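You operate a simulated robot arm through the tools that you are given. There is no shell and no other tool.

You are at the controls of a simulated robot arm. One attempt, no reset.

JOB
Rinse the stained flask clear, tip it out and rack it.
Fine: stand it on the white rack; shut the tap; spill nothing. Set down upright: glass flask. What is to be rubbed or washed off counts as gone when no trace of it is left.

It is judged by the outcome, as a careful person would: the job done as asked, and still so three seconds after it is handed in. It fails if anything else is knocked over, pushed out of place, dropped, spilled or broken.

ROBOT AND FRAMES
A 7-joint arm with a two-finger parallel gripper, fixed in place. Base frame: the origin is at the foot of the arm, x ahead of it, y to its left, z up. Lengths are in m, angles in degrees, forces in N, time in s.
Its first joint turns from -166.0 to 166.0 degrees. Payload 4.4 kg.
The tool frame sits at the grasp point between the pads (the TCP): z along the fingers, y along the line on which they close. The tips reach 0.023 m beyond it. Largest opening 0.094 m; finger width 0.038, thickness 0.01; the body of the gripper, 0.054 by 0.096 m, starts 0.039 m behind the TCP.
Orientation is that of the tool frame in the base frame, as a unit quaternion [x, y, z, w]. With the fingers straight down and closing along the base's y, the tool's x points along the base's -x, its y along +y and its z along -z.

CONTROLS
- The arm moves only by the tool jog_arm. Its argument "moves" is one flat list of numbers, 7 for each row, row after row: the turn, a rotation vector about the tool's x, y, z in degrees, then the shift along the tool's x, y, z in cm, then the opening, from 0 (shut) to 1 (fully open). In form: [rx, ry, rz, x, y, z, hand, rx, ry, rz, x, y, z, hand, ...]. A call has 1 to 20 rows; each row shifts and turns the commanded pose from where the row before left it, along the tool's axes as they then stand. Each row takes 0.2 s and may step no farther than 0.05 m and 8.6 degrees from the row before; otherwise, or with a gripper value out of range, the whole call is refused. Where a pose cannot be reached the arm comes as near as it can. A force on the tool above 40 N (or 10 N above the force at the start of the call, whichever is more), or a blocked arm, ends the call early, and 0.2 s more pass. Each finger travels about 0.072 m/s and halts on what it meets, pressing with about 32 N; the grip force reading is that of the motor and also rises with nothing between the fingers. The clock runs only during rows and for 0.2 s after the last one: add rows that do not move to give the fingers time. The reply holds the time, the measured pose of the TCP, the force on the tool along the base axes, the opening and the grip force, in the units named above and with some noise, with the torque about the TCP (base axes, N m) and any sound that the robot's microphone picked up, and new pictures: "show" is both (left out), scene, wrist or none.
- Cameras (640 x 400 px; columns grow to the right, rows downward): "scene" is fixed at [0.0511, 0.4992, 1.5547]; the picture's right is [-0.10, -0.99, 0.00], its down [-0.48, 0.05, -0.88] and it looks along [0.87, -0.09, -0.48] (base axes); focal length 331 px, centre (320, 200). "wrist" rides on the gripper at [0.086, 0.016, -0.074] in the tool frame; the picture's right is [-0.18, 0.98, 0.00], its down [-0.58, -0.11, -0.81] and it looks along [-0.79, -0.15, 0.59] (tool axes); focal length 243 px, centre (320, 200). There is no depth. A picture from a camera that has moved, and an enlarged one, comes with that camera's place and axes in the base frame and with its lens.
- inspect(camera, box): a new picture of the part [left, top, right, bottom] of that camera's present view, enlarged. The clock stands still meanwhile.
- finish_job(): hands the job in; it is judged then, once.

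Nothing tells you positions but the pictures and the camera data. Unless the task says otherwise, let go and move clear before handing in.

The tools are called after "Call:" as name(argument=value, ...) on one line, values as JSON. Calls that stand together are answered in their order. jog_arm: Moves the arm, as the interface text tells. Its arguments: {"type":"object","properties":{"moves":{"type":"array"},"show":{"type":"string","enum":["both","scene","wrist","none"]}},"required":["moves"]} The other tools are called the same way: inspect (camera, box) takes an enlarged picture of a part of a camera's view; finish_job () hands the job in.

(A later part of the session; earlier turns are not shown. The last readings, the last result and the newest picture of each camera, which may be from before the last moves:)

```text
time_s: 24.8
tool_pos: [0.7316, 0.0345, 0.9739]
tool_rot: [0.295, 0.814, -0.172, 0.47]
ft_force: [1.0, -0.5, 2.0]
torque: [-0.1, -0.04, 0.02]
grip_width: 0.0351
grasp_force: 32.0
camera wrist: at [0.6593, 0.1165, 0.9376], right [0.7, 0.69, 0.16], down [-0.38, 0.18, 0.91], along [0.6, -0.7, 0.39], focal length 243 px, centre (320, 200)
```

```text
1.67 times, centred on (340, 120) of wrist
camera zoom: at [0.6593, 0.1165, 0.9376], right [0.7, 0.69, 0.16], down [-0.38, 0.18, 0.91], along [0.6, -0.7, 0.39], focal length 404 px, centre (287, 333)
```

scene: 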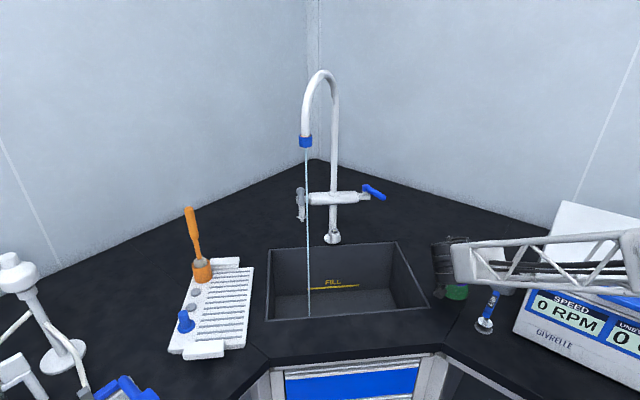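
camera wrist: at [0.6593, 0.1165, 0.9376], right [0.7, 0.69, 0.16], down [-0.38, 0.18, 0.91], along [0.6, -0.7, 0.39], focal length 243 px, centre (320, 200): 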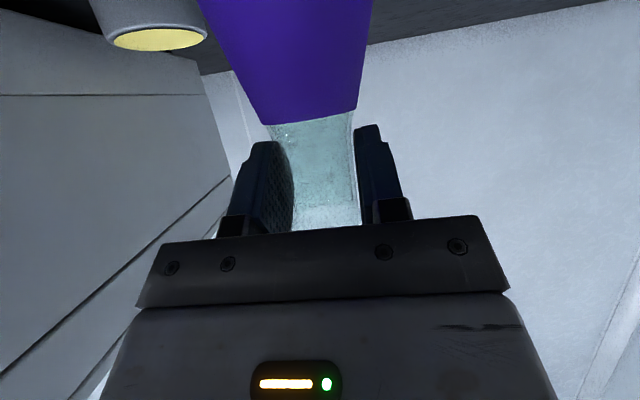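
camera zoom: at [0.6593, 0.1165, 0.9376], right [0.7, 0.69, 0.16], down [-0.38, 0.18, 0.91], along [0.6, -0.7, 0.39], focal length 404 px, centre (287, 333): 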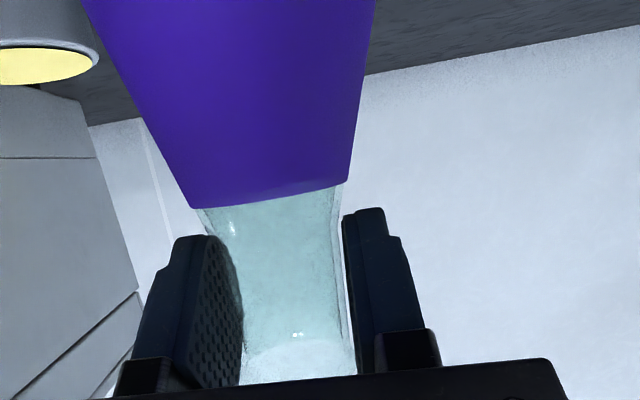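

Gripped on the neck (opening 35 mm, 32 N). I lift straight up gently.

Call:
jog_arm(moves=[0, 0, 0, -0.43, 0, -0.25, 0.2, 0, 0, 0, -0.87, 0, -0.5, 0.2, 0, 0, 0, -1.3, 0, -0.75, 0.2, 0, 0, 0, -1.3, 0, -0.75, 0.2, 0, 0, 0, -1.3, 0, -0.75, 0.2, 0, 0, 0, -1.3, 0, -0.75, 0.2, 0, 0, 0, -1.3, 0, -0.75, 0.2, 0, 0, 0, -0.87, 0, -0.5, 0.2, 0, 0, 0, -0.43, 0, -0.25, 0.2])

Call:
inspect(camera="scene", box=[400, 180, 560, 340])

Call:
inspect(camera="wrist", box=[120, 0, 520, 240])

```text
time_s: 26.8
tool_pos: [0.7309, 0.036, 1.0793]
tool_rot: [0.296, 0.814, -0.172, 0.47]
ft_force: [-0.6, -0.1, -1.5]
torque: [0.0, 0.0, 0.03]
grip_width: 0.0351
grasp_force: 31.8
camera wrist: at [0.6595, 0.1175, 1.0428], right [0.7, 0.69, 0.16], down [-0.38, 0.18, 0.91], along [0.6, -0.7, 0.39], focal length 243 px, centre (320, 200)
```

scene: 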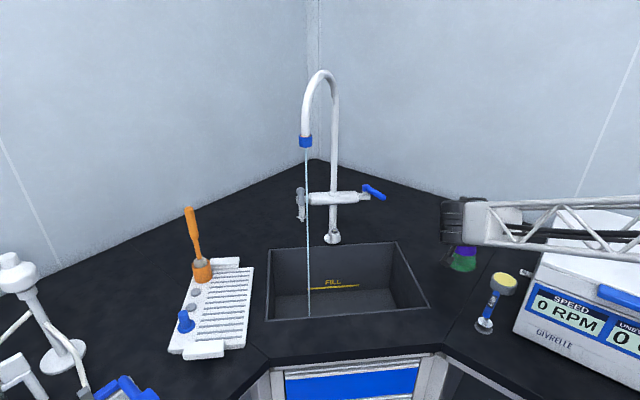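
wrist: 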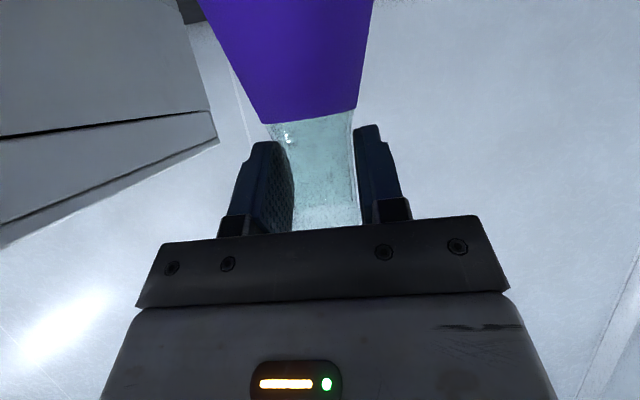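

```text
2.50 times, centred on (480, 260) of scene
camera zoom: at [0.0511, 0.4992, 1.5547], right [-0.1, -0.99, 0.0], down [-0.48, 0.05, -0.88], along [0.87, -0.09, -0.48], focal length 829 px, centre (-80, 50)
```

zoom: 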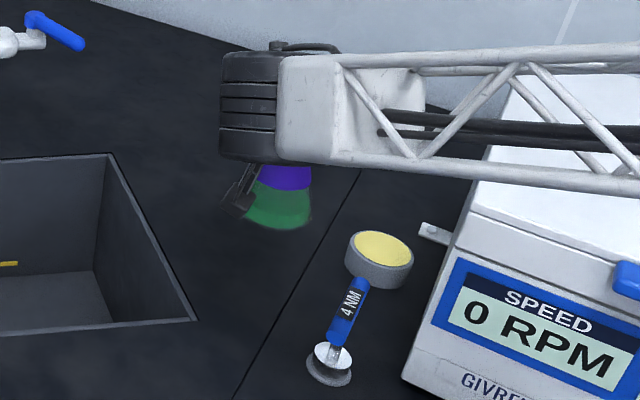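

```text
1.60 times, centred on (320, 120) of wrist
camera zoom: at [0.6595, 0.1175, 1.0428], right [0.7, 0.69, 0.16], down [-0.38, 0.18, 0.91], along [0.6, -0.7, 0.39], focal length 388 px, centre (320, 328)
```

zoom: 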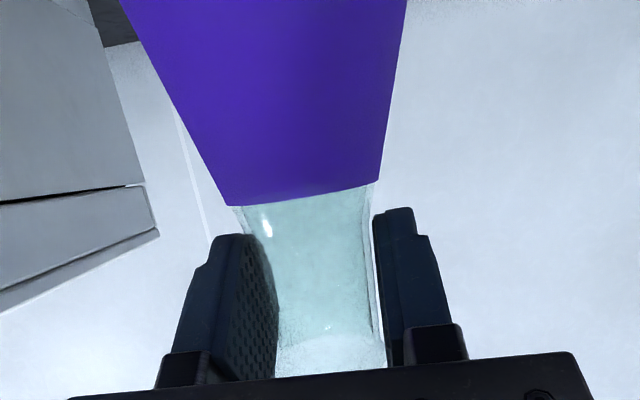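

The flask is up, level and holding about a third of green liquid. I carry it smoothly over the sink at z≈1.12, then yaw about the vertical so the tool points straight ahead.

Call:
jog_arm(moves=[0, 0, 0, 0.21, 1.23, -0.82, 0.2, 0, 0, 0, 0.419, 2.46, -1.642, 0.2, 0, 0, 0, 0.419, 2.46, -1.642, 0.2, 0, 0, 0, 0.419, 2.46, -1.642, 0.2, 0, 0, 0, 0.419, 2.46, -1.642, 0.2, 0, 0, 0, 0.419, 2.46, -1.642, 0.2, 0, 0, 0, 0.419, 2.46, -1.642, 0.2, 0, 0, 0, 0.419, 2.46, -1.642, 0.2, 0, 0, 0, 0.419, 2.46, -1.642, 0.2, 0, 0, 0, 0.21, 1.23, -0.82, 0.2, -3.5, 0, -2.0, 0, 0, 0, 0.2, -6.94, 0, -3.97, 0, 0, 0, 0.2, -6.94, 0, -3.97, 0, 0, 0, 0.2, -6.94, 0, -3.97, 0, 0, 0, 0.2, -6.94, 0, -3.97, 0, 0, 0, 0.2, -3.5, 0, -2.0, 0, 0, 0, 0.2])

Call:
inspect(camera="scene", box=[240, 120, 480, 330])

```text
time_s: 30.2
tool_pos: [0.7623, 0.299, 1.1203]
tool_rot: [-0.002, 0.865, 0.001, 0.501]
ft_force: [0.1, -0.2, -2.2]
torque: [0.03, 0.0, -0.02]
grip_width: 0.0351
grasp_force: 32.0
camera wrist: at [0.6532, 0.3153, 1.0828], right [0.09, 0.98, 0.16], down [-0.41, -0.11, 0.91], along [0.91, -0.15, 0.39], focal length 243 px, centre (320, 200)
```

scene: 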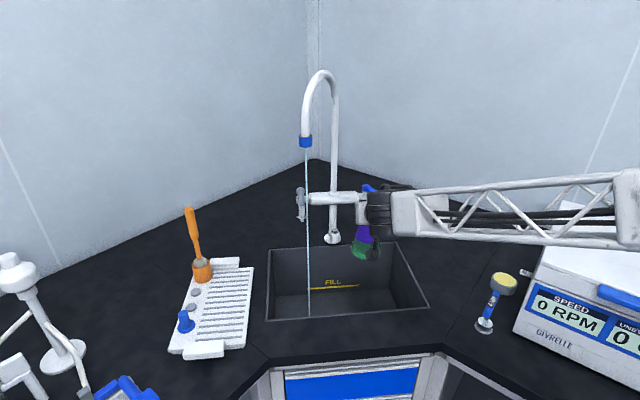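
wrist: 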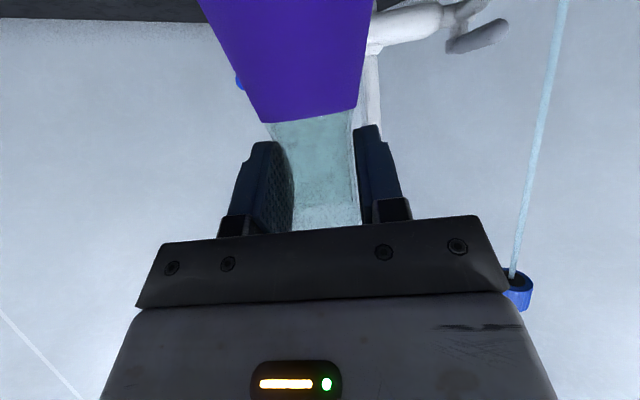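

```text
1.90 times, centred on (360, 225) of scene
camera zoom: at [0.0511, 0.4992, 1.5547], right [-0.1, -0.99, 0.0], down [-0.48, 0.05, -0.88], along [0.87, -0.09, -0.48], focal length 631 px, centre (244, 152)
```

zoom: 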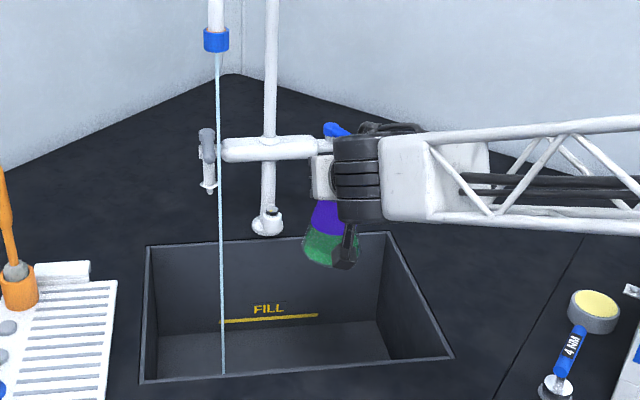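

The stream is confirmed at about (0.850, 0.452). Before rinsing I dump the green liquid over the sink: lower 5 cm, then slowly turn the flask about the base x axis with its mouth toward +y. I start with a partial tilt to check it's reachable.

Call:
jog_arm(moves=[0, 0, 0, 1.0, 0, 0.58, 0.2, 0, 0, 0, 2.0, 0, 1.15, 0.2, 0, 0, 0, 1.33, 0, 0.77, 0.2, 2.5, 0, -4.33, 0, 0, 0, 0.2, 2.5, 0, -4.33, 0, 0, 0, 0.2, 2.5, 0, -4.33, 0, 0, 0, 0.2, 2.5, 0, -4.33, 0, 0, 0, 0.2, 2.5, 0, -4.33, 0, 0, 0, 0.2, 2.5, 0, -4.33, 0, 0, 0, 0.2, 2.5, 0, -4.33, 0, 0, 0, 0.2, 2.5, 0, -4.33, 0, 0, 0, 0.2, 2.5, 0, -4.33, 0, 0, 0, 0.2, 2.5, 0, -4.33, 0, 0, 0, 0.2, 2.5, 0, -4.33, 0, 0, 0, 0.2, 2.5, 0, -4.33, 0, 0, 0, 0.2])

Call:
inspect(camera="scene", box=[240, 120, 480, 330])

```text
time_s: 33.4
tool_pos: [0.7616, 0.3005, 1.0708]
tool_rot: [-0.251, 0.749, -0.433, 0.434]
ft_force: [-0.1, 0.2, -1.9]
torque: [0.15, -0.03, -0.01]
grip_width: 0.0348
grasp_force: 32.3
camera wrist: at [0.6535, 0.2749, 1.0375], right [0.09, 0.63, -0.77], down [-0.41, 0.73, 0.55], along [0.91, 0.27, 0.32], focal length 243 px, centre (320, 200)
```

scene: 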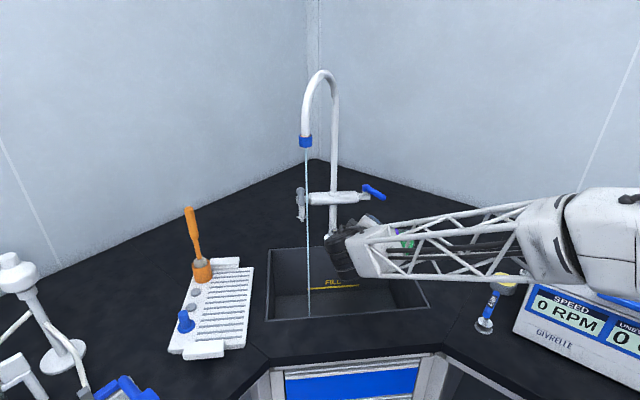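
wrist: 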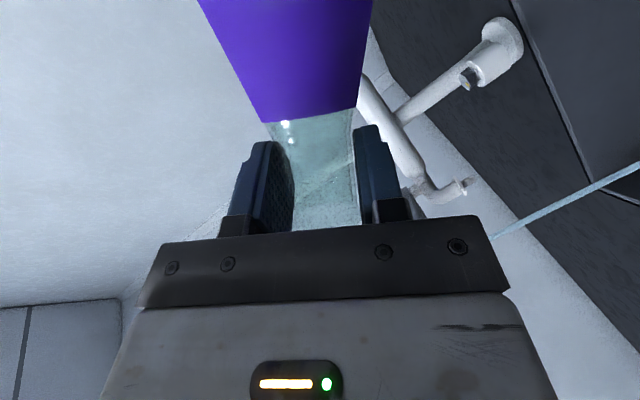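

```text
1.90 times, centred on (360, 225) of scene
camera zoom: at [0.0511, 0.4992, 1.5547], right [-0.1, -0.99, 0.0], down [-0.48, 0.05, -0.88], along [0.87, -0.09, -0.48], focal length 631 px, centre (244, 152)
```

zoom: 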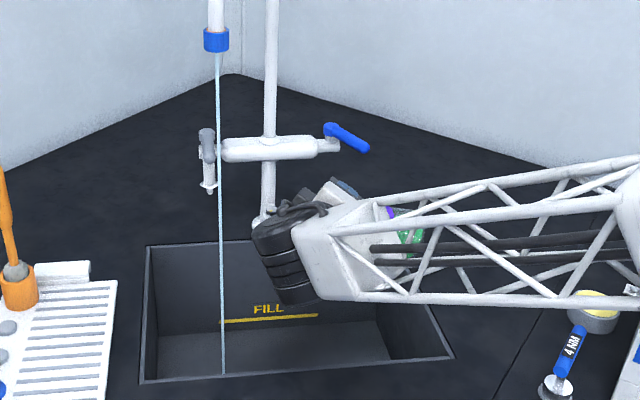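

Tilt works at 60°. I continue slowly and watch both the pour and the elbow.

Call:
jog_arm(moves=[2.5, 0, -4.33, 0, 0, 0, 0.2, 2.5, 0, -4.33, 0, 0, 0, 0.2, 2.5, 0, -4.33, 0, 0, 0, 0.2, 2.5, 0, -4.33, 0, 0, 0, 0.2, 2.5, 0, -4.33, 0, 0, 0, 0.2, 2.5, 0, -4.33, 0, 0, 0, 0.2, 2.5, 0, -4.33, 0, 0, 0, 0.2, 2.5, 0, -4.33, 0, 0, 0, 0.2])

Call:
inspect(camera="scene", box=[240, 120, 480, 330])

```text
time_s: 35.2
tool_pos: [0.7611, 0.3004, 1.0699]
tool_rot: [0.384, -0.555, 0.664, -0.322]
ft_force: [-1.2, -0.4, -1.0]
torque: [0.11, 0.01, 0.0]
grip_width: 0.0349
grasp_force: 31.3
camera wrist: at [0.6536, 0.2597, 1.0615], right [0.09, -0.01, -1.0], down [-0.41, 0.91, -0.05], along [0.91, 0.41, 0.08], focal length 243 px, centre (320, 200)
```

scene: 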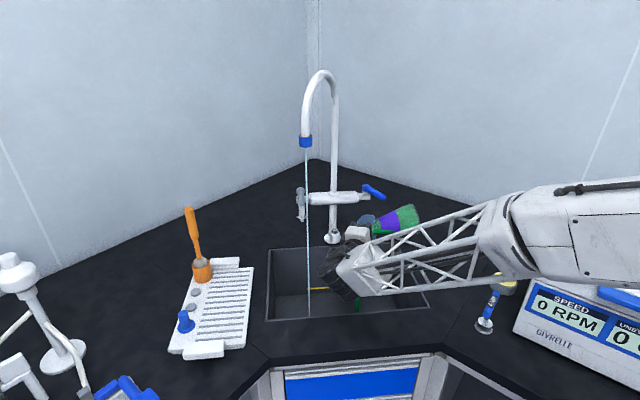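
wrist: 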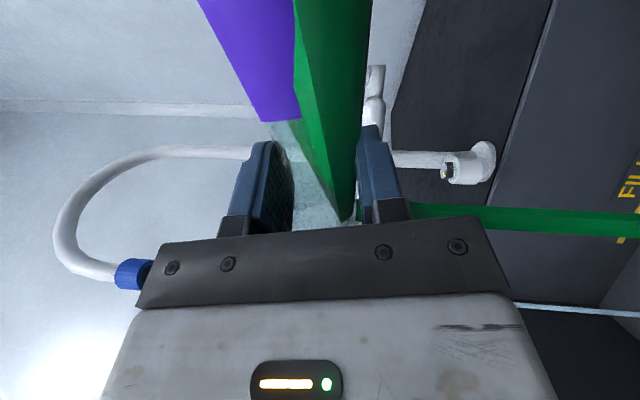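

```text
1.90 times, centred on (360, 225) of scene
camera zoom: at [0.0511, 0.4992, 1.5547], right [-0.1, -0.99, 0.0], down [-0.48, 0.05, -0.88], along [0.87, -0.09, -0.48], focal length 631 px, centre (244, 152)
```

zoom: 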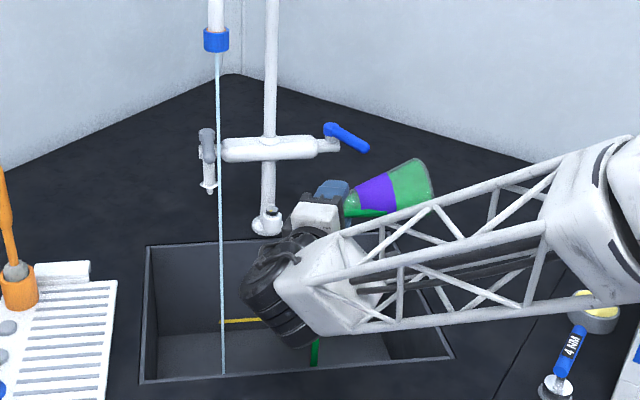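

Green liquid is pouring cleanly into the sink. I continue to about 145° and hold there to drain.

Call:
jog_arm(moves=[0, 0, 0, 0, 0, 0, 0.2, 2.5, 0, -4.33, 0, 0, 0, 0.2, 2.5, 0, -4.33, 0, 0, 0, 0.2, 2.5, 0, -4.33, 0, 0, 0, 0.2, 2.5, 0, -4.33, 0, 0, 0, 0.2, 2.5, 0, -4.33, 0, 0, 0, 0.2, 2.5, 0, -4.33, 0, 0, 0, 0.2, 2.5, 0, -4.33, 0, 0, 0, 0.2, 2.5, 0, -4.33, 0, 0, 0, 0.2, 2.5, 0, -4.33, 0, 0, 0, 0.2, 0, 0, 0, 0, 0, 0, 0.2, 0, 0, 0, 0, 0, 0, 0.2, 0, 0, 0, 0, 0, 0, 0.2])

Call:
inspect(camera="scene", box=[240, 120, 480, 330])

```text
time_s: 38.0
tool_pos: [0.7635, 0.3004, 1.0708]
tool_rot: [0.476, -0.261, 0.826, -0.15]
ft_force: [-0.7, -0.4, -1.4]
torque: [0.07, -0.01, 0.0]
grip_width: 0.0349
grasp_force: 32.0
camera wrist: at [0.6536, 0.2645, 1.092], right [0.09, -0.71, -0.69], down [-0.41, 0.61, -0.68], along [0.91, 0.35, -0.23], focal length 243 px, centre (320, 200)
```

scene: 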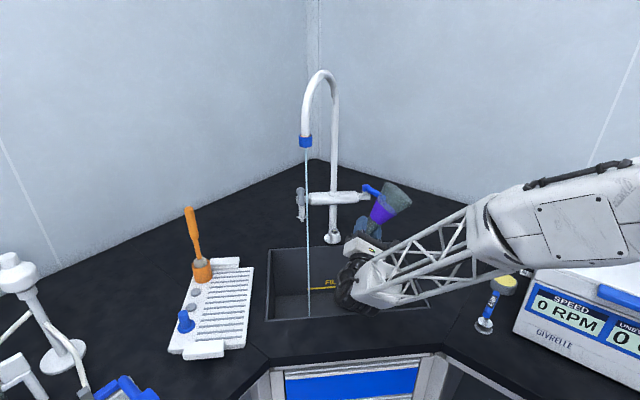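
wrist: 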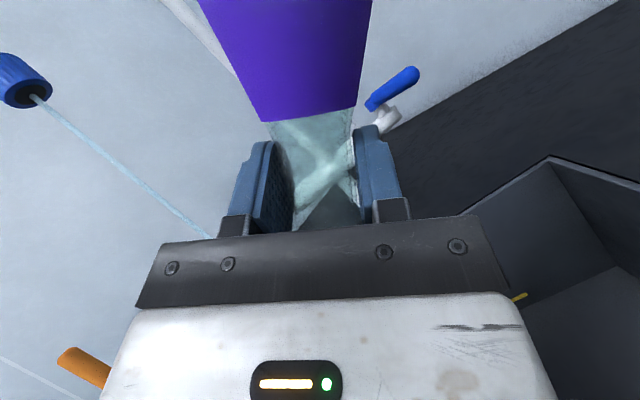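

```text
1.90 times, centred on (360, 225) of scene
camera zoom: at [0.0511, 0.4992, 1.5547], right [-0.1, -0.99, 0.0], down [-0.48, 0.05, -0.88], along [0.87, -0.09, -0.48], focal length 631 px, centre (244, 152)
```

zoom: 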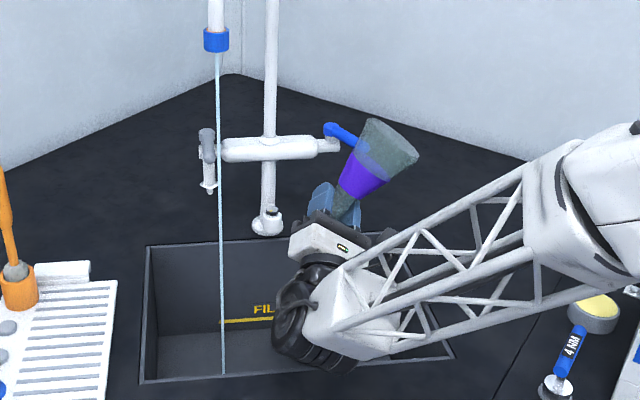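

The green liquid is gone and only the purple band remains. I bring the flask upright again and check its attitude.

Call:
jog_arm(moves=[-4, 0, 6.93, 0, 0, 0, 0.2, -4, 0, 6.93, 0, 0, 0, 0.2, -4, 0, 6.93, 0, 0, 0, 0.2, -4, 0, 6.93, 0, 0, 0, 0.2, -4, 0, 6.93, 0, 0, 0, 0.2, -4, 0, 6.93, 0, 0, 0, 0.2, -4, 0, 6.93, 0, 0, 0, 0.2, -4, 0, 6.93, 0, 0, 0, 0.2, -4, 0, 6.93, 0, 0, 0, 0.2, -4, 0, 6.93, 0, 0, 0, 0.2, -4, 0, 6.93, 0, 0, 0, 0.2, -4, 0, 6.93, 0, 0, 0, 0.2, -4, 0, 6.93, 0, 0, 0, 0.2, -4, 0, 6.93, 0, 0, 0, 0.2, -4, 0, 6.93, 0, 0, 0, 0.2, -4, 0, 6.93, 0, 0, 0, 0.2, -4, 0, 6.93, 0, 0, 0, 0.2, -4, 0, 6.93, 0, 0, 0, 0.2, -0.5, 0, 0.87, 0, 0, 0, 0.2])

```text
time_s: 42.0
tool_pos: [0.7611, 0.3001, 1.0702]
tool_rot: [0.0, 0.865, 0.001, 0.501]
ft_force: [0.0, -0.5, -1.9]
torque: [0.01, 0.01, 0.02]
grip_width: 0.0348
grasp_force: 32.4
camera wrist: at [0.6535, 0.316, 1.0329], right [0.09, 0.98, 0.16], down [-0.41, -0.11, 0.91], along [0.91, -0.15, 0.39], focal length 243 px, centre (320, 200)
```

scene: 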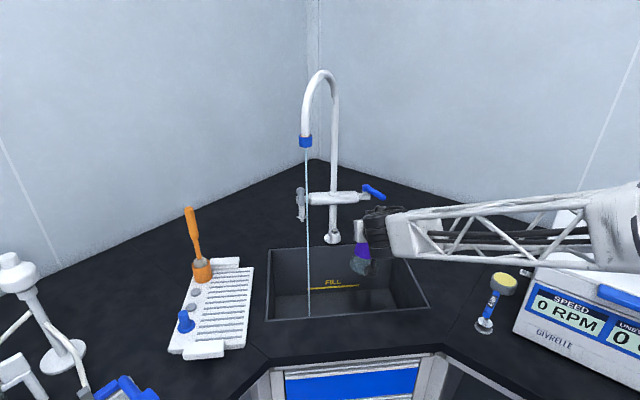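
wrist: 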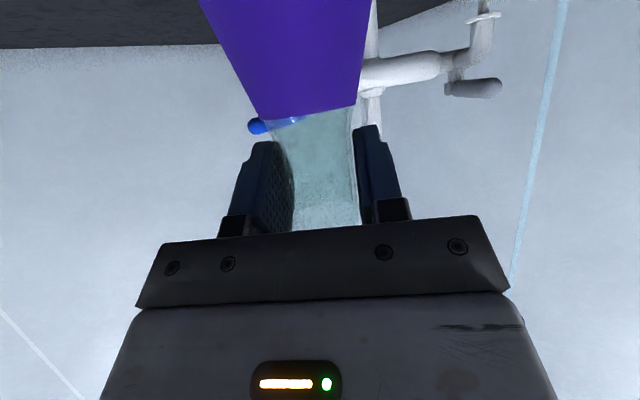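

It's upright and empty. I move to the same y as the stream, about 9 cm short of it, and look at the alignment.

Call:
jog_arm(moves=[0, 0, 0, -1.08, 3.8, -0.63, 0.2, 0, 0, 0, -1.08, 3.8, -0.63, 0.2, 0, 0, 0, -1.08, 3.8, -0.63, 0.2, 0, 0, 0, -1.08, 3.8, -0.63, 0.2])

Call:
inspect(camera="wrist", box=[180, 0, 500, 240])

Call:
inspect(camera="scene", box=[260, 120, 400, 260])

```text
time_s: 43.0
tool_pos: [0.7617, 0.4504, 1.1193]
tool_rot: [0.0, 0.866, 0.001, 0.501]
ft_force: [-0.9, 0.2, -1.5]
torque: [0.03, 0.02, -0.01]
grip_width: 0.0346
grasp_force: 32.5
camera wrist: at [0.6531, 0.4676, 1.0824], right [0.09, 0.98, 0.16], down [-0.41, -0.11, 0.91], along [0.91, -0.15, 0.39], focal length 243 px, centre (320, 200)
```

scene: 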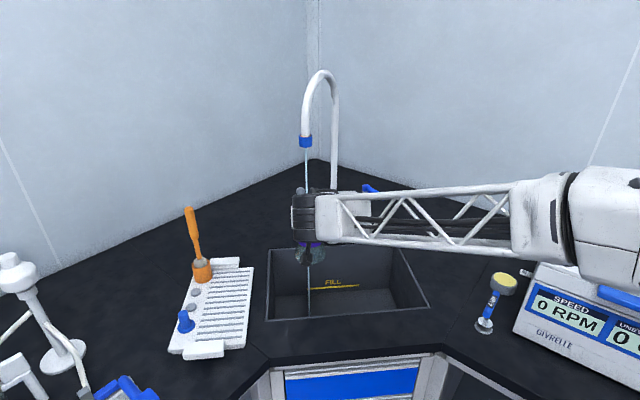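
wrist: 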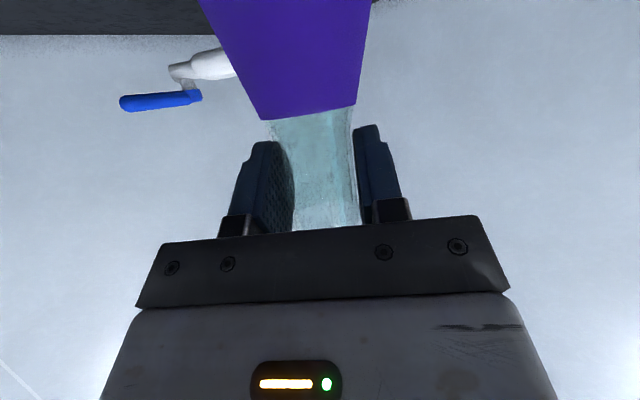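

```text
1.67 times, centred on (340, 120) of wrist
camera zoom: at [0.6531, 0.4676, 1.0824], right [0.09, 0.98, 0.16], down [-0.41, -0.11, 0.91], along [0.91, -0.15, 0.39], focal length 404 px, centre (287, 333)
```

zoom: 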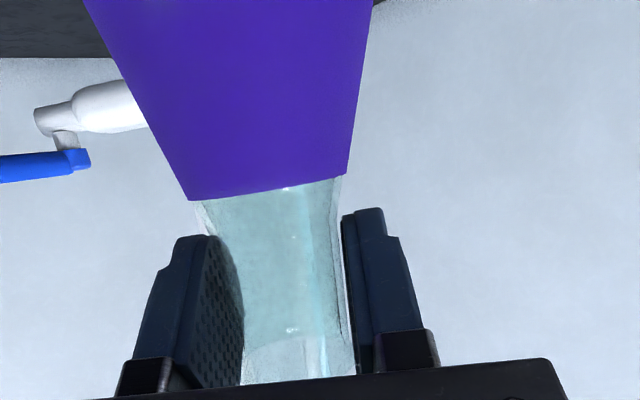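

```text
2.86 times, centred on (330, 190) of scene
camera zoom: at [0.0511, 0.4992, 1.5547], right [-0.1, -0.99, 0.0], down [-0.48, 0.05, -0.88], along [0.87, -0.09, -0.48], focal length 947 px, centre (291, 229)
```

zoom: 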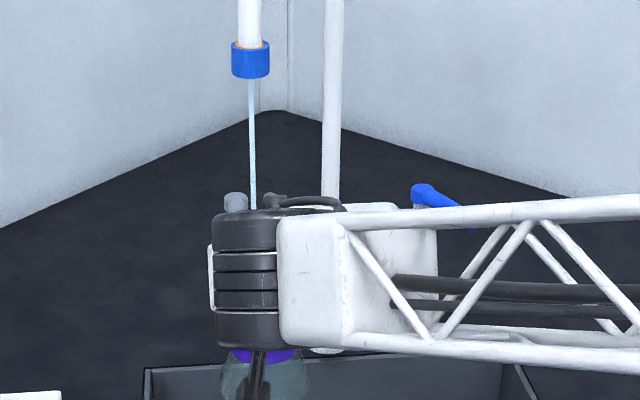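

The alignment in y is within 2 mm. I move forward 8.9 cm into the stream and start filling.

Call:
jog_arm(moves=[0, 0, 0, -2.2, 0.1, 3.83, 0.2, 0, 0, 0, -2.2, 0.1, 3.83, 0.2, 0, 0, 0, 0, 0, 0, 0.2, 0, 0, 0, 0, 0, 0, 0.2, 0, 0, 0, 0, 0, 0, 0.2])

Call:
inspect(camera="wrist", box=[180, 0, 500, 240])

Call:
inspect(camera="scene", box=[260, 120, 400, 330])

```text
time_s: 44.2
tool_pos: [0.8486, 0.4536, 1.118]
tool_rot: [0.0, 0.866, 0.0, 0.5]
ft_force: [-0.4, -0.3, -1.8]
torque: [-0.04, -0.01, 0.0]
grip_width: 0.0346
grasp_force: 32.5
camera wrist: at [0.7414, 0.4696, 1.0818], right [0.09, 0.98, 0.16], down [-0.41, -0.11, 0.91], along [0.91, -0.15, 0.39], focal length 243 px, centre (320, 200)
```

scene: 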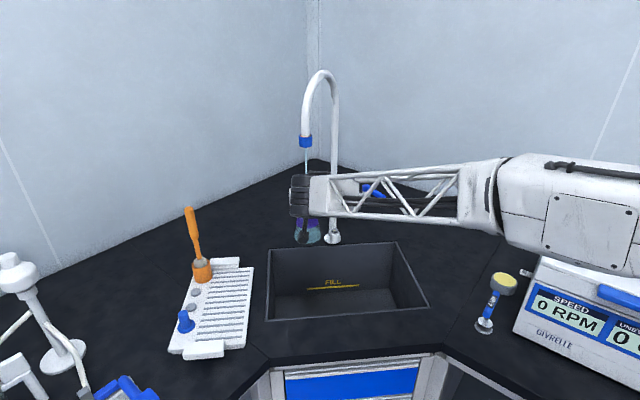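
wrist: 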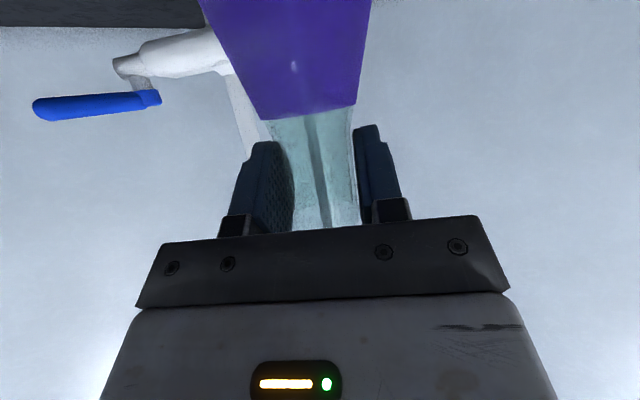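

```text
1.67 times, centred on (340, 120) of wrist
camera zoom: at [0.7414, 0.4696, 1.0818], right [0.09, 0.98, 0.16], down [-0.41, -0.11, 0.91], along [0.91, -0.15, 0.39], focal length 404 px, centre (287, 333)
```

zoom: 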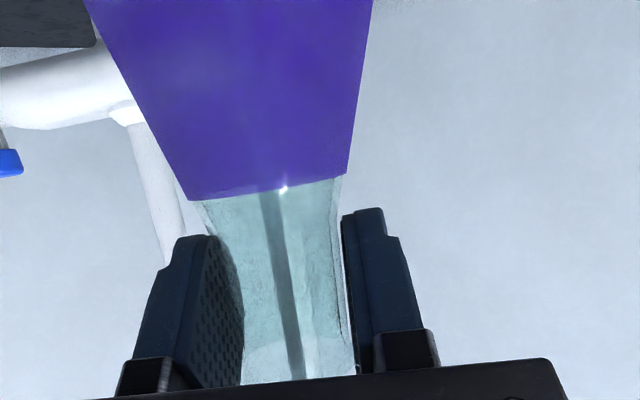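

```text
1.90 times, centred on (330, 225) of scene
camera zoom: at [0.0511, 0.4992, 1.5547], right [-0.1, -0.99, 0.0], down [-0.48, 0.05, -0.88], along [0.87, -0.09, -0.48], focal length 631 px, centre (301, 152)
```

zoom: 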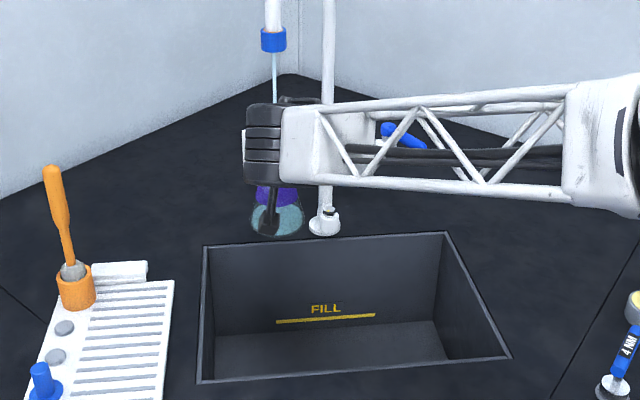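

The stream is going straight into the neck, with nothing falling past, and the flask is filling. I hold two seconds and check the level.

Call:
jog_arm(moves=[0, 0, 0, 0, 0, 0, 0.2, 0, 0, 0, 0, 0, 0, 0.2, 0, 0, 0, 0, 0, 0, 0.2, 0, 0, 0, 0, 0, 0, 0.2, 0, 0, 0, 0, 0, 0, 0.2, 0, 0, 0, 0, 0, 0, 0.2, 0, 0, 0, 0, 0, 0, 0.2, 0, 0, 0, 0, 0, 0, 0.2], show="none")

Call:
inspect(camera="wrist", box=[180, 0, 500, 240])

Call:
inspect(camera="scene", box=[270, 180, 350, 260])

```text
time_s: 46.0
tool_pos: [0.8501, 0.4537, 1.1185]
tool_rot: [0.0, 0.866, 0.001, 0.5]
ft_force: [-0.3, -0.6, -2.6]
torque: [0.0, 0.01, 0.02]
grip_width: 0.0346
grasp_force: 31.8
```

```text
1.67 times, centred on (340, 120) of wrist
camera zoom: at [0.7413, 0.4696, 1.0817], right [0.09, 0.98, 0.16], down [-0.41, -0.11, 0.91], along [0.91, -0.15, 0.39], focal length 404 px, centre (287, 333)
```

zoom: 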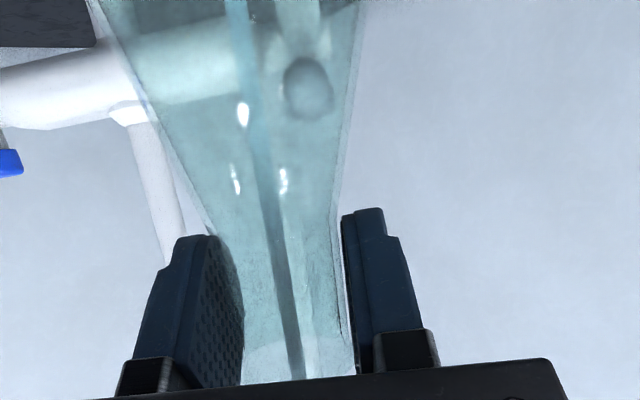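

```text
5.00 times, centred on (310, 220) of scene
camera zoom: at [0.0511, 0.4992, 1.5547], right [-0.1, -0.99, 0.0], down [-0.48, 0.05, -0.88], along [0.87, -0.09, -0.48], focal length 1657 px, centre (370, 100)
```

zoom: 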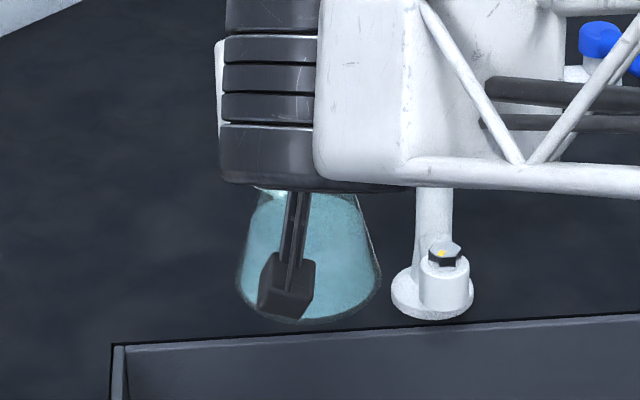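

The purple stain has washed away. I hold one more second so the water reaches well up the walls, then check for any trace.

Call:
jog_arm(moves=[0, 0, 0, 0, 0, 0, 0.2, 0, 0, 0, 0, 0, 0, 0.2, 0, 0, 0, 0, 0, 0, 0.2, 0, 0, 0, 0, 0, 0, 0.2])

Call:
inspect(camera="wrist", box=[180, 0, 500, 240])

Call:
inspect(camera="scene", box=[270, 180, 350, 260])

```text
time_s: 47.0
tool_pos: [0.8494, 0.4533, 1.119]
tool_rot: [0.0, 0.865, -0.001, 0.501]
ft_force: [0.0, -0.9, -1.9]
torque: [0.02, 0.0, 0.0]
grip_width: 0.0345
grasp_force: 32.5
camera wrist: at [0.7413, 0.4696, 1.0817], right [0.09, 0.98, 0.16], down [-0.41, -0.11, 0.91], along [0.91, -0.15, 0.39], focal length 243 px, centre (320, 200)
```

scene: 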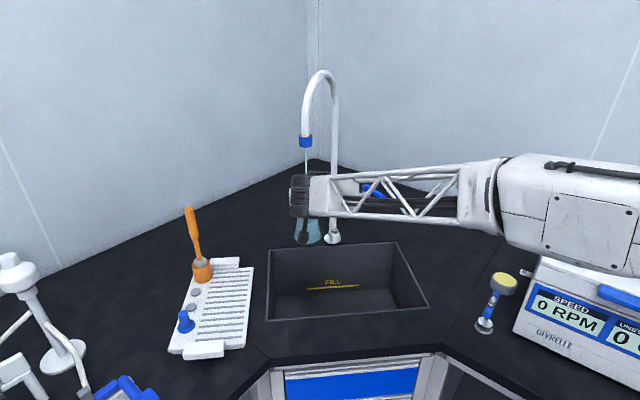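
wrist: 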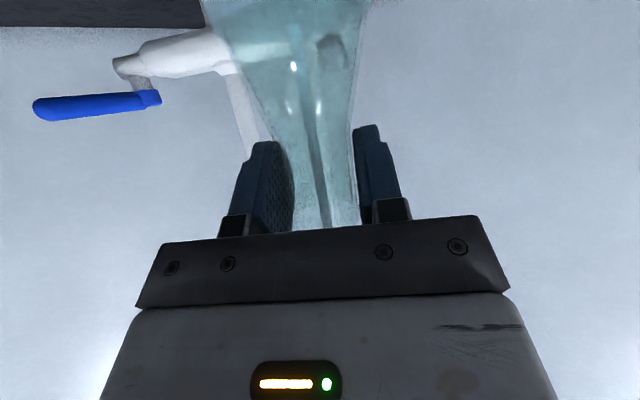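

```text
1.67 times, centred on (340, 120) of wrist
camera zoom: at [0.7413, 0.4696, 1.0817], right [0.09, 0.98, 0.16], down [-0.41, -0.11, 0.91], along [0.91, -0.15, 0.39], focal length 404 px, centre (287, 333)
```

zoom: 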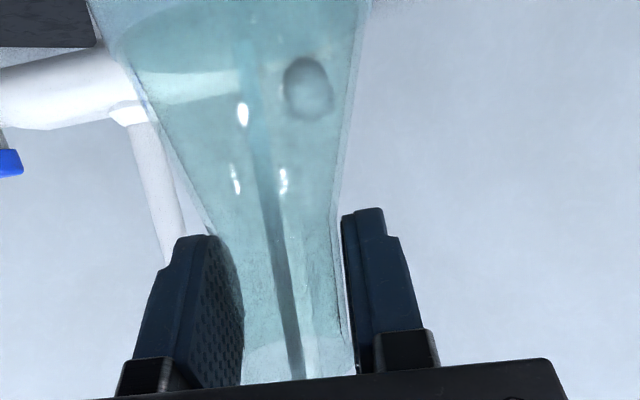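

```text
5.00 times, centred on (310, 220) of scene
camera zoom: at [0.0511, 0.4992, 1.5547], right [-0.1, -0.99, 0.0], down [-0.48, 0.05, -0.88], along [0.87, -0.09, -0.48], focal length 1657 px, centre (370, 100)
```

zoom: 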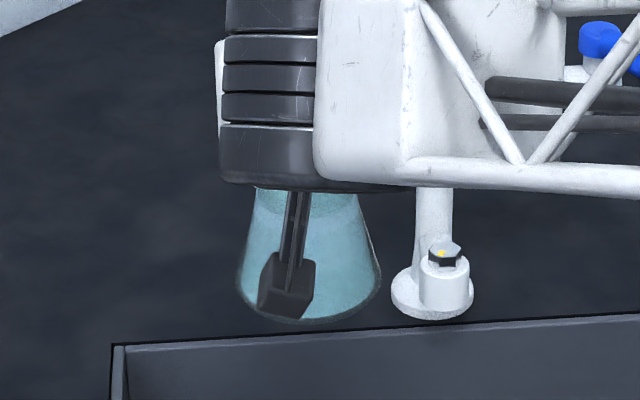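

The flask is about two-thirds full of clear water with no purple visible. I back straight out of the stream, move to the dump position, and pour it out slowly into the sink.

Call:
jog_arm(moves=[0, 0, 0, 1.2, 0, -2.08, 0.2, 0, 0, 0, 1.6, 0, -2.77, 0.2, 0, 0, 0, 1.6, 0, -2.77, 0.2, 0, 0, 0, 0.36, -1.27, 0.21, 0.2, 0, 0, 0, 0.72, -2.53, 0.42, 0.2, 0, 0, 0, 0.72, -2.53, 0.42, 0.2, 0, 0, 0, 0.72, -2.53, 0.42, 0.2, 0, 0, 0, 0.72, -2.53, 0.42, 0.2, 0, 0, 0, 0.72, -2.53, 0.42, 0.2, 0, 0, 0, 0.36, -1.27, 0.21, 0.2, 0, 0, 0, 0, 0, 0, 0.2])

Call:
inspect(camera="scene", box=[240, 120, 480, 330])

Call:
inspect(camera="wrist", box=[180, 0, 500, 240])

```text
time_s: 49.4
tool_pos: [0.7619, 0.3013, 1.0681]
tool_rot: [0.0, 0.866, 0.0, 0.501]
ft_force: [-0.6, -0.6, -2.7]
torque: [0.0, 0.02, -0.01]
grip_width: 0.0345
grasp_force: 31.8
camera wrist: at [0.6541, 0.3171, 1.0322], right [0.09, 0.98, 0.16], down [-0.41, -0.11, 0.91], along [0.91, -0.15, 0.39], focal length 243 px, centre (320, 200)
```

scene: 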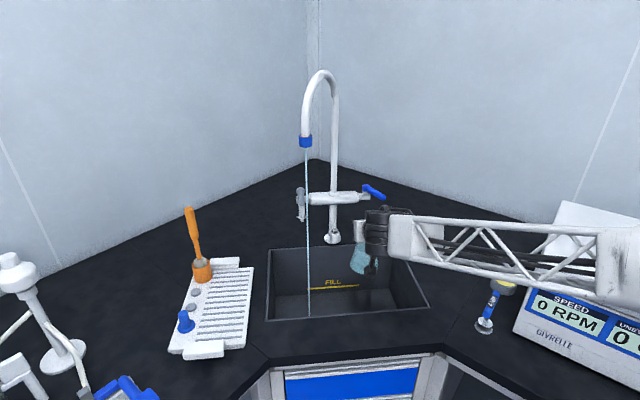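
wrist: 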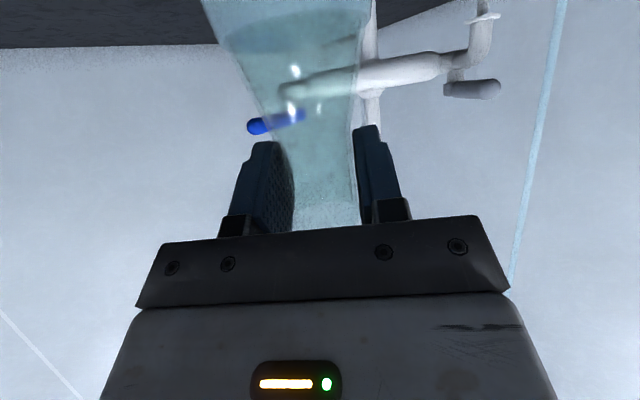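

```text
1.90 times, centred on (360, 225) of scene
camera zoom: at [0.0511, 0.4992, 1.5547], right [-0.1, -0.99, 0.0], down [-0.48, 0.05, -0.88], along [0.87, -0.09, -0.48], focal length 631 px, centre (244, 152)
```

zoom: 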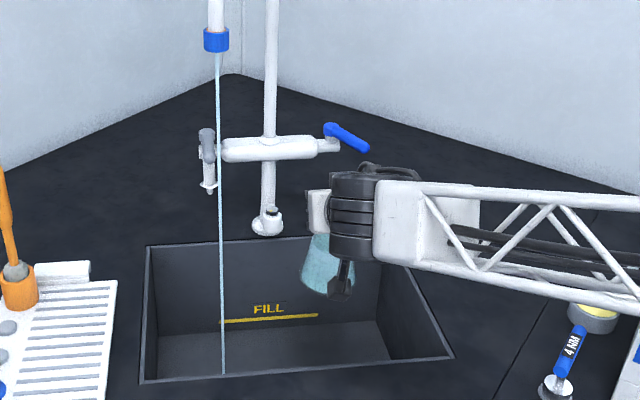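

```text
1.67 times, centred on (340, 120) of wrist
camera zoom: at [0.6541, 0.3171, 1.0322], right [0.09, 0.98, 0.16], down [-0.41, -0.11, 0.91], along [0.91, -0.15, 0.39], focal length 404 px, centre (287, 333)
```

zoom: 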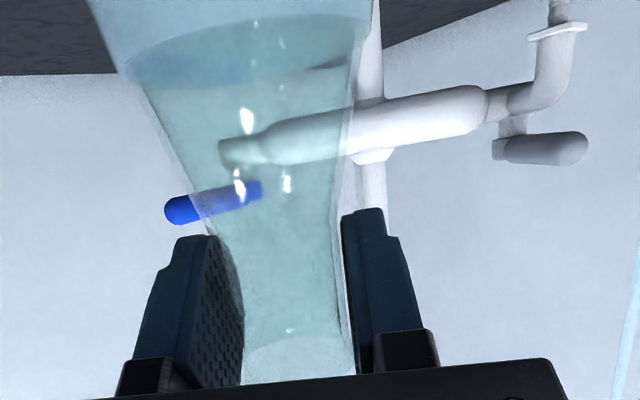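

Everything looks clear, with the water surface in the body below the neck. I tip it out now.

Call:
jog_arm(moves=[2.5, 0, -4.33, 0, 0, 0, 0.2, 2.5, 0, -4.33, 0, 0, 0, 0.2, 2.5, 0, -4.33, 0, 0, 0, 0.2, 2.5, 0, -4.33, 0, 0, 0, 0.2, 2.5, 0, -4.33, 0, 0, 0, 0.2, 2.5, 0, -4.33, 0, 0, 0, 0.2, 2.5, 0, -4.33, 0, 0, 0, 0.2, 2.5, 0, -4.33, 0, 0, 0, 0.2, 2.5, 0, -4.33, 0, 0, 0, 0.2, 2.5, 0, -4.33, 0, 0, 0, 0.2, 2.5, 0, -4.33, 0, 0, 0, 0.2, 2.5, 0, -4.33, 0, 0, 0, 0.2, 2.5, 0, -4.33, 0, 0, 0, 0.2, 2.5, 0, -4.33, 0, 0, 0, 0.2, 2.5, 0, -4.33, 0, 0, 0, 0.2, 2.5, 0, -4.33, 0, 0, 0, 0.2, 2.5, 0, -4.33, 0, 0, 0, 0.2, 2.5, 0, -4.33, 0, 0, 0, 0.2])

Call:
inspect(camera="scene", box=[240, 120, 480, 330])

```text
time_s: 53.2
tool_pos: [0.7629, 0.3016, 1.0694]
tool_rot: [0.353, -0.611, 0.612, -0.355]
ft_force: [-0.3, 0.3, -1.0]
torque: [0.15, -0.03, 0.01]
grip_width: 0.0345
grasp_force: 31.8
camera wrist: at [0.654, 0.2644, 1.0542], right [0.09, 0.16, -0.98], down [-0.41, 0.91, 0.11], along [0.91, 0.39, 0.15], focal length 243 px, centre (320, 200)
```

scene: 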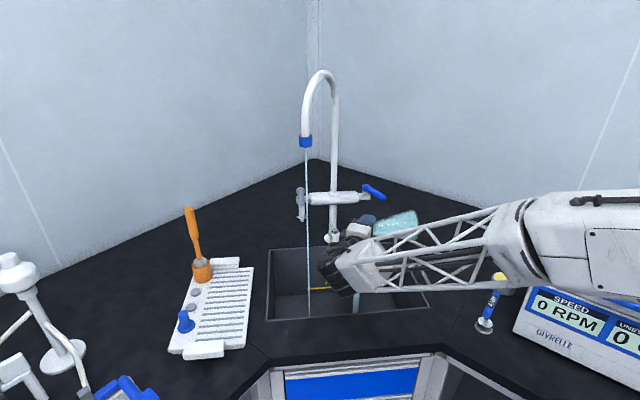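
wrist: 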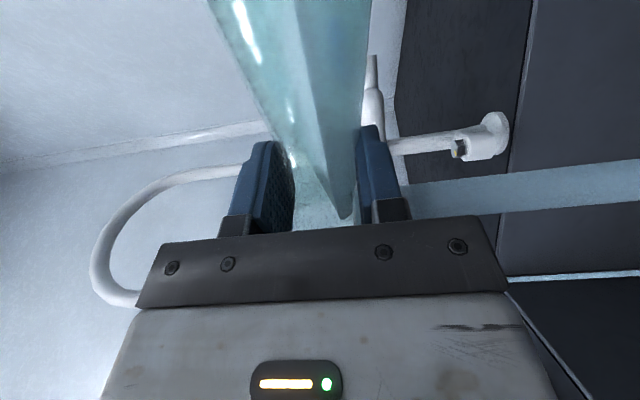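

```text
1.90 times, centred on (360, 225) of scene
camera zoom: at [0.0511, 0.4992, 1.5547], right [-0.1, -0.99, 0.0], down [-0.48, 0.05, -0.88], along [0.87, -0.09, -0.48], focal length 631 px, centre (244, 152)
```

zoom: 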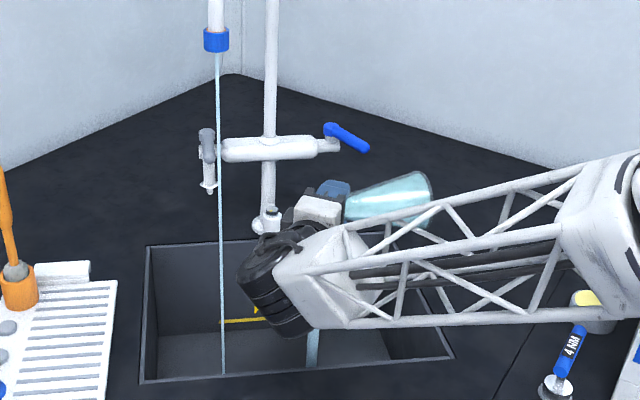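

The rinse water pours cleanly into the sink. I continue to about 150° and hold to drain fully.

Call:
jog_arm(moves=[2.5, 0, -4.33, 0, 0, 0, 0.2, 2.5, 0, -4.33, 0, 0, 0, 0.2, 2.5, 0, -4.33, 0, 0, 0, 0.2, 2.5, 0, -4.33, 0, 0, 0, 0.2, 2.5, 0, -4.33, 0, 0, 0, 0.2, 2.5, 0, -4.33, 0, 0, 0, 0.2, 2.5, 0, -4.33, 0, 0, 0, 0.2, 2.5, 0, -4.33, 0, 0, 0, 0.2, 2.5, 0, -4.33, 0, 0, 0, 0.2, 2.5, 0, -4.33, 0, 0, 0, 0.2, 2.5, 0, -4.33, 0, 0, 0, 0.2, 2.5, 0, -4.33, 0, 0, 0, 0.2, 0, 0, 0, 0, 0, 0, 0.2, 0, 0, 0, 0, 0, 0, 0.2, 0, 0, 0, 0, 0, 0, 0.2, 0, 0, 0, 0, 0, 0, 0.2, 0, 0, 0, 0, 0, 0, 0.2, 0, 0, 0, 0, 0, 0, 0.2, 0, 0, 0, 0, 0, 0, 0.2])

Call:
inspect(camera="scene", box=[320, 150, 440, 260])

Call:
inspect(camera="wrist", box=[180, 0, 500, 240])

```text
time_s: 57.2
tool_pos: [0.7614, 0.302, 1.0714]
tool_rot: [0.482, -0.223, 0.837, -0.131]
ft_force: [-0.4, 0.3, -2.3]
torque: [0.02, -0.01, -0.02]
grip_width: 0.0345
grasp_force: 31.7
camera wrist: at [0.6537, 0.2687, 1.0948], right [0.09, -0.77, -0.63], down [-0.41, 0.55, -0.73], along [0.91, 0.32, -0.26], focal length 243 px, centre (320, 200)
```

scene: 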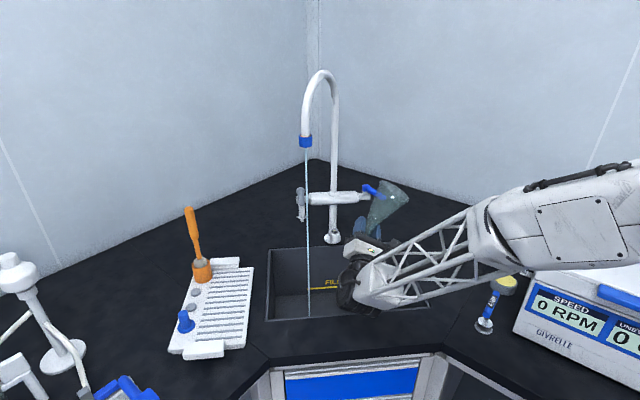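
wrist: 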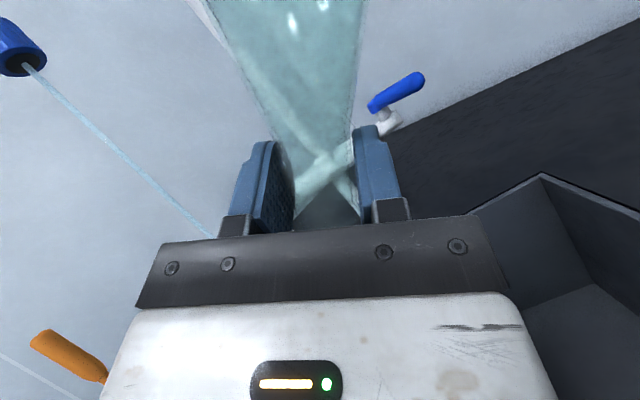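

```text
3.64 times, centred on (380, 205) of scene
camera zoom: at [0.0511, 0.4992, 1.5547], right [-0.1, -0.99, 0.0], down [-0.48, 0.05, -0.88], along [0.87, -0.09, -0.48], focal length 1205 px, centre (102, 182)
```

zoom: 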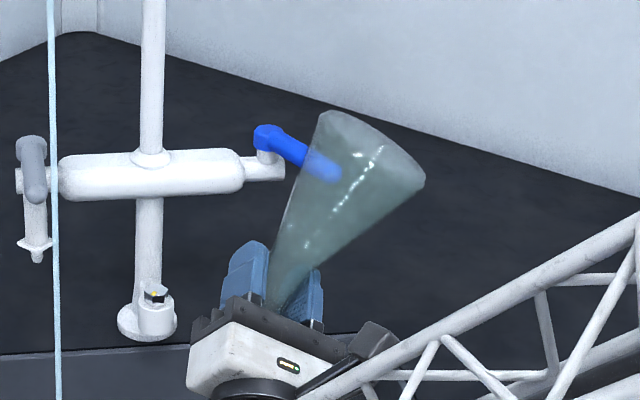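

```text
1.67 times, centred on (340, 120) of wrist
camera zoom: at [0.6537, 0.2687, 1.0948], right [0.09, -0.77, -0.63], down [-0.41, 0.55, -0.73], along [0.91, 0.32, -0.26], focal length 404 px, centre (287, 333)
```

zoom: 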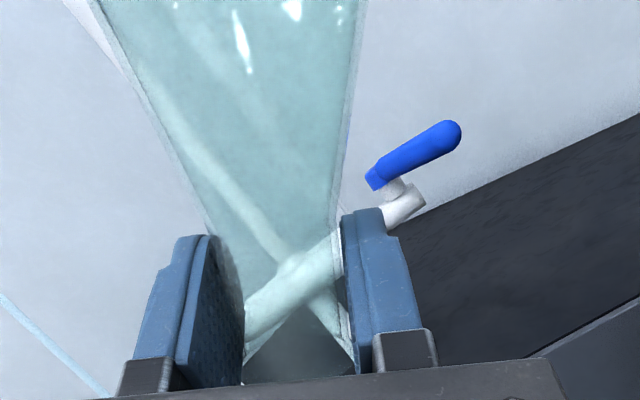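

The flask looks clear, but I'll do one more quick rinse so that no trace of the green or purple remains. I turn it upright first.

Call:
jog_arm(moves=[-4, 0, 6.93, 0, 0, 0, 0.2, -4, 0, 6.93, 0, 0, 0, 0.2, -4, 0, 6.93, 0, 0, 0, 0.2, -4, 0, 6.93, 0, 0, 0, 0.2, -4, 0, 6.93, 0, 0, 0, 0.2, -4, 0, 6.93, 0, 0, 0, 0.2, -4, 0, 6.93, 0, 0, 0, 0.2, -4, 0, 6.93, 0, 0, 0, 0.2, -4, 0, 6.93, 0, 0, 0, 0.2, -4, 0, 6.93, 0, 0, 0, 0.2, -4, 0, 6.93, 0, 0, 0, 0.2, -4, 0, 6.93, 0, 0, 0, 0.2, -4, 0, 6.93, 0, 0, 0, 0.2, -4, 0, 6.93, 0, 0, 0, 0.2, -4, 0, 6.93, 0, 0, 0, 0.2, -4, 0, 6.93, 0, 0, 0, 0.2, -4, 0, 6.93, 0, 0, 0, 0.2, -4, 0, 6.93, 0, 0, 0, 0.2, -3, 0, 5.2, 0, 0, 0, 0.2])

Call:
inspect(camera="wrist", box=[180, 0, 500, 240])

Call:
inspect(camera="scene", box=[330, 200, 430, 290])

```text
time_s: 61.2
tool_pos: [0.7605, 0.3035, 1.0694]
tool_rot: [0.0, 0.865, 0.001, 0.501]
ft_force: [-0.7, 0.1, -1.7]
torque: [-0.02, -0.01, -0.01]
grip_width: 0.0344
grasp_force: 32.2
camera wrist: at [0.6536, 0.318, 1.0329], right [0.09, 0.98, 0.16], down [-0.41, -0.11, 0.91], along [0.91, -0.15, 0.39], focal length 243 px, centre (320, 200)
```

scene: 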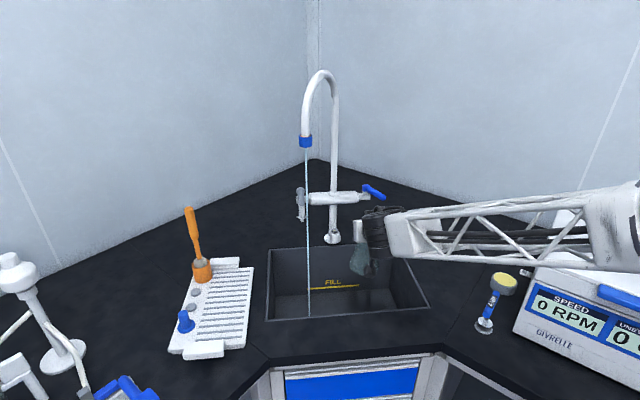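
wrist: 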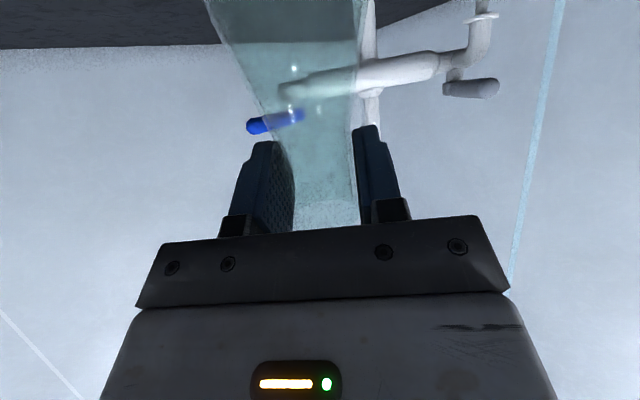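

```text
1.67 times, centred on (340, 120) of wrist
camera zoom: at [0.6536, 0.318, 1.0329], right [0.09, 0.98, 0.16], down [-0.41, -0.11, 0.91], along [0.91, -0.15, 0.39], focal length 404 px, centre (287, 333)
```

zoom: 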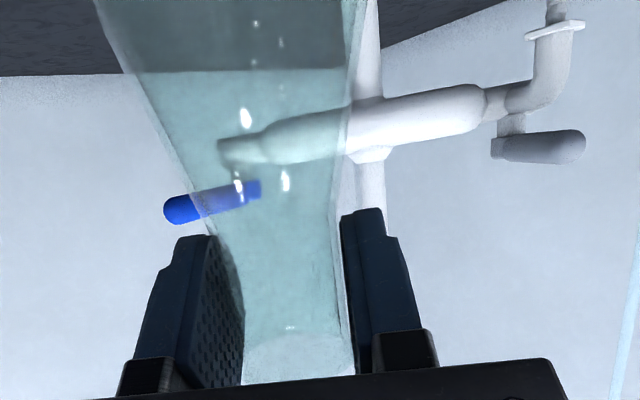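

```text
4.44 times, centred on (380, 245) of scene
camera zoom: at [0.0511, 0.4992, 1.5547], right [-0.1, -0.99, 0.0], down [-0.48, 0.05, -0.88], along [0.87, -0.09, -0.48], focal length 1473 px, centre (53, 0)
```

zoom: 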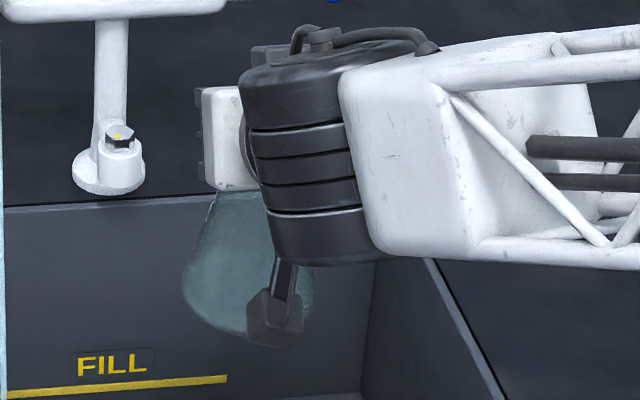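

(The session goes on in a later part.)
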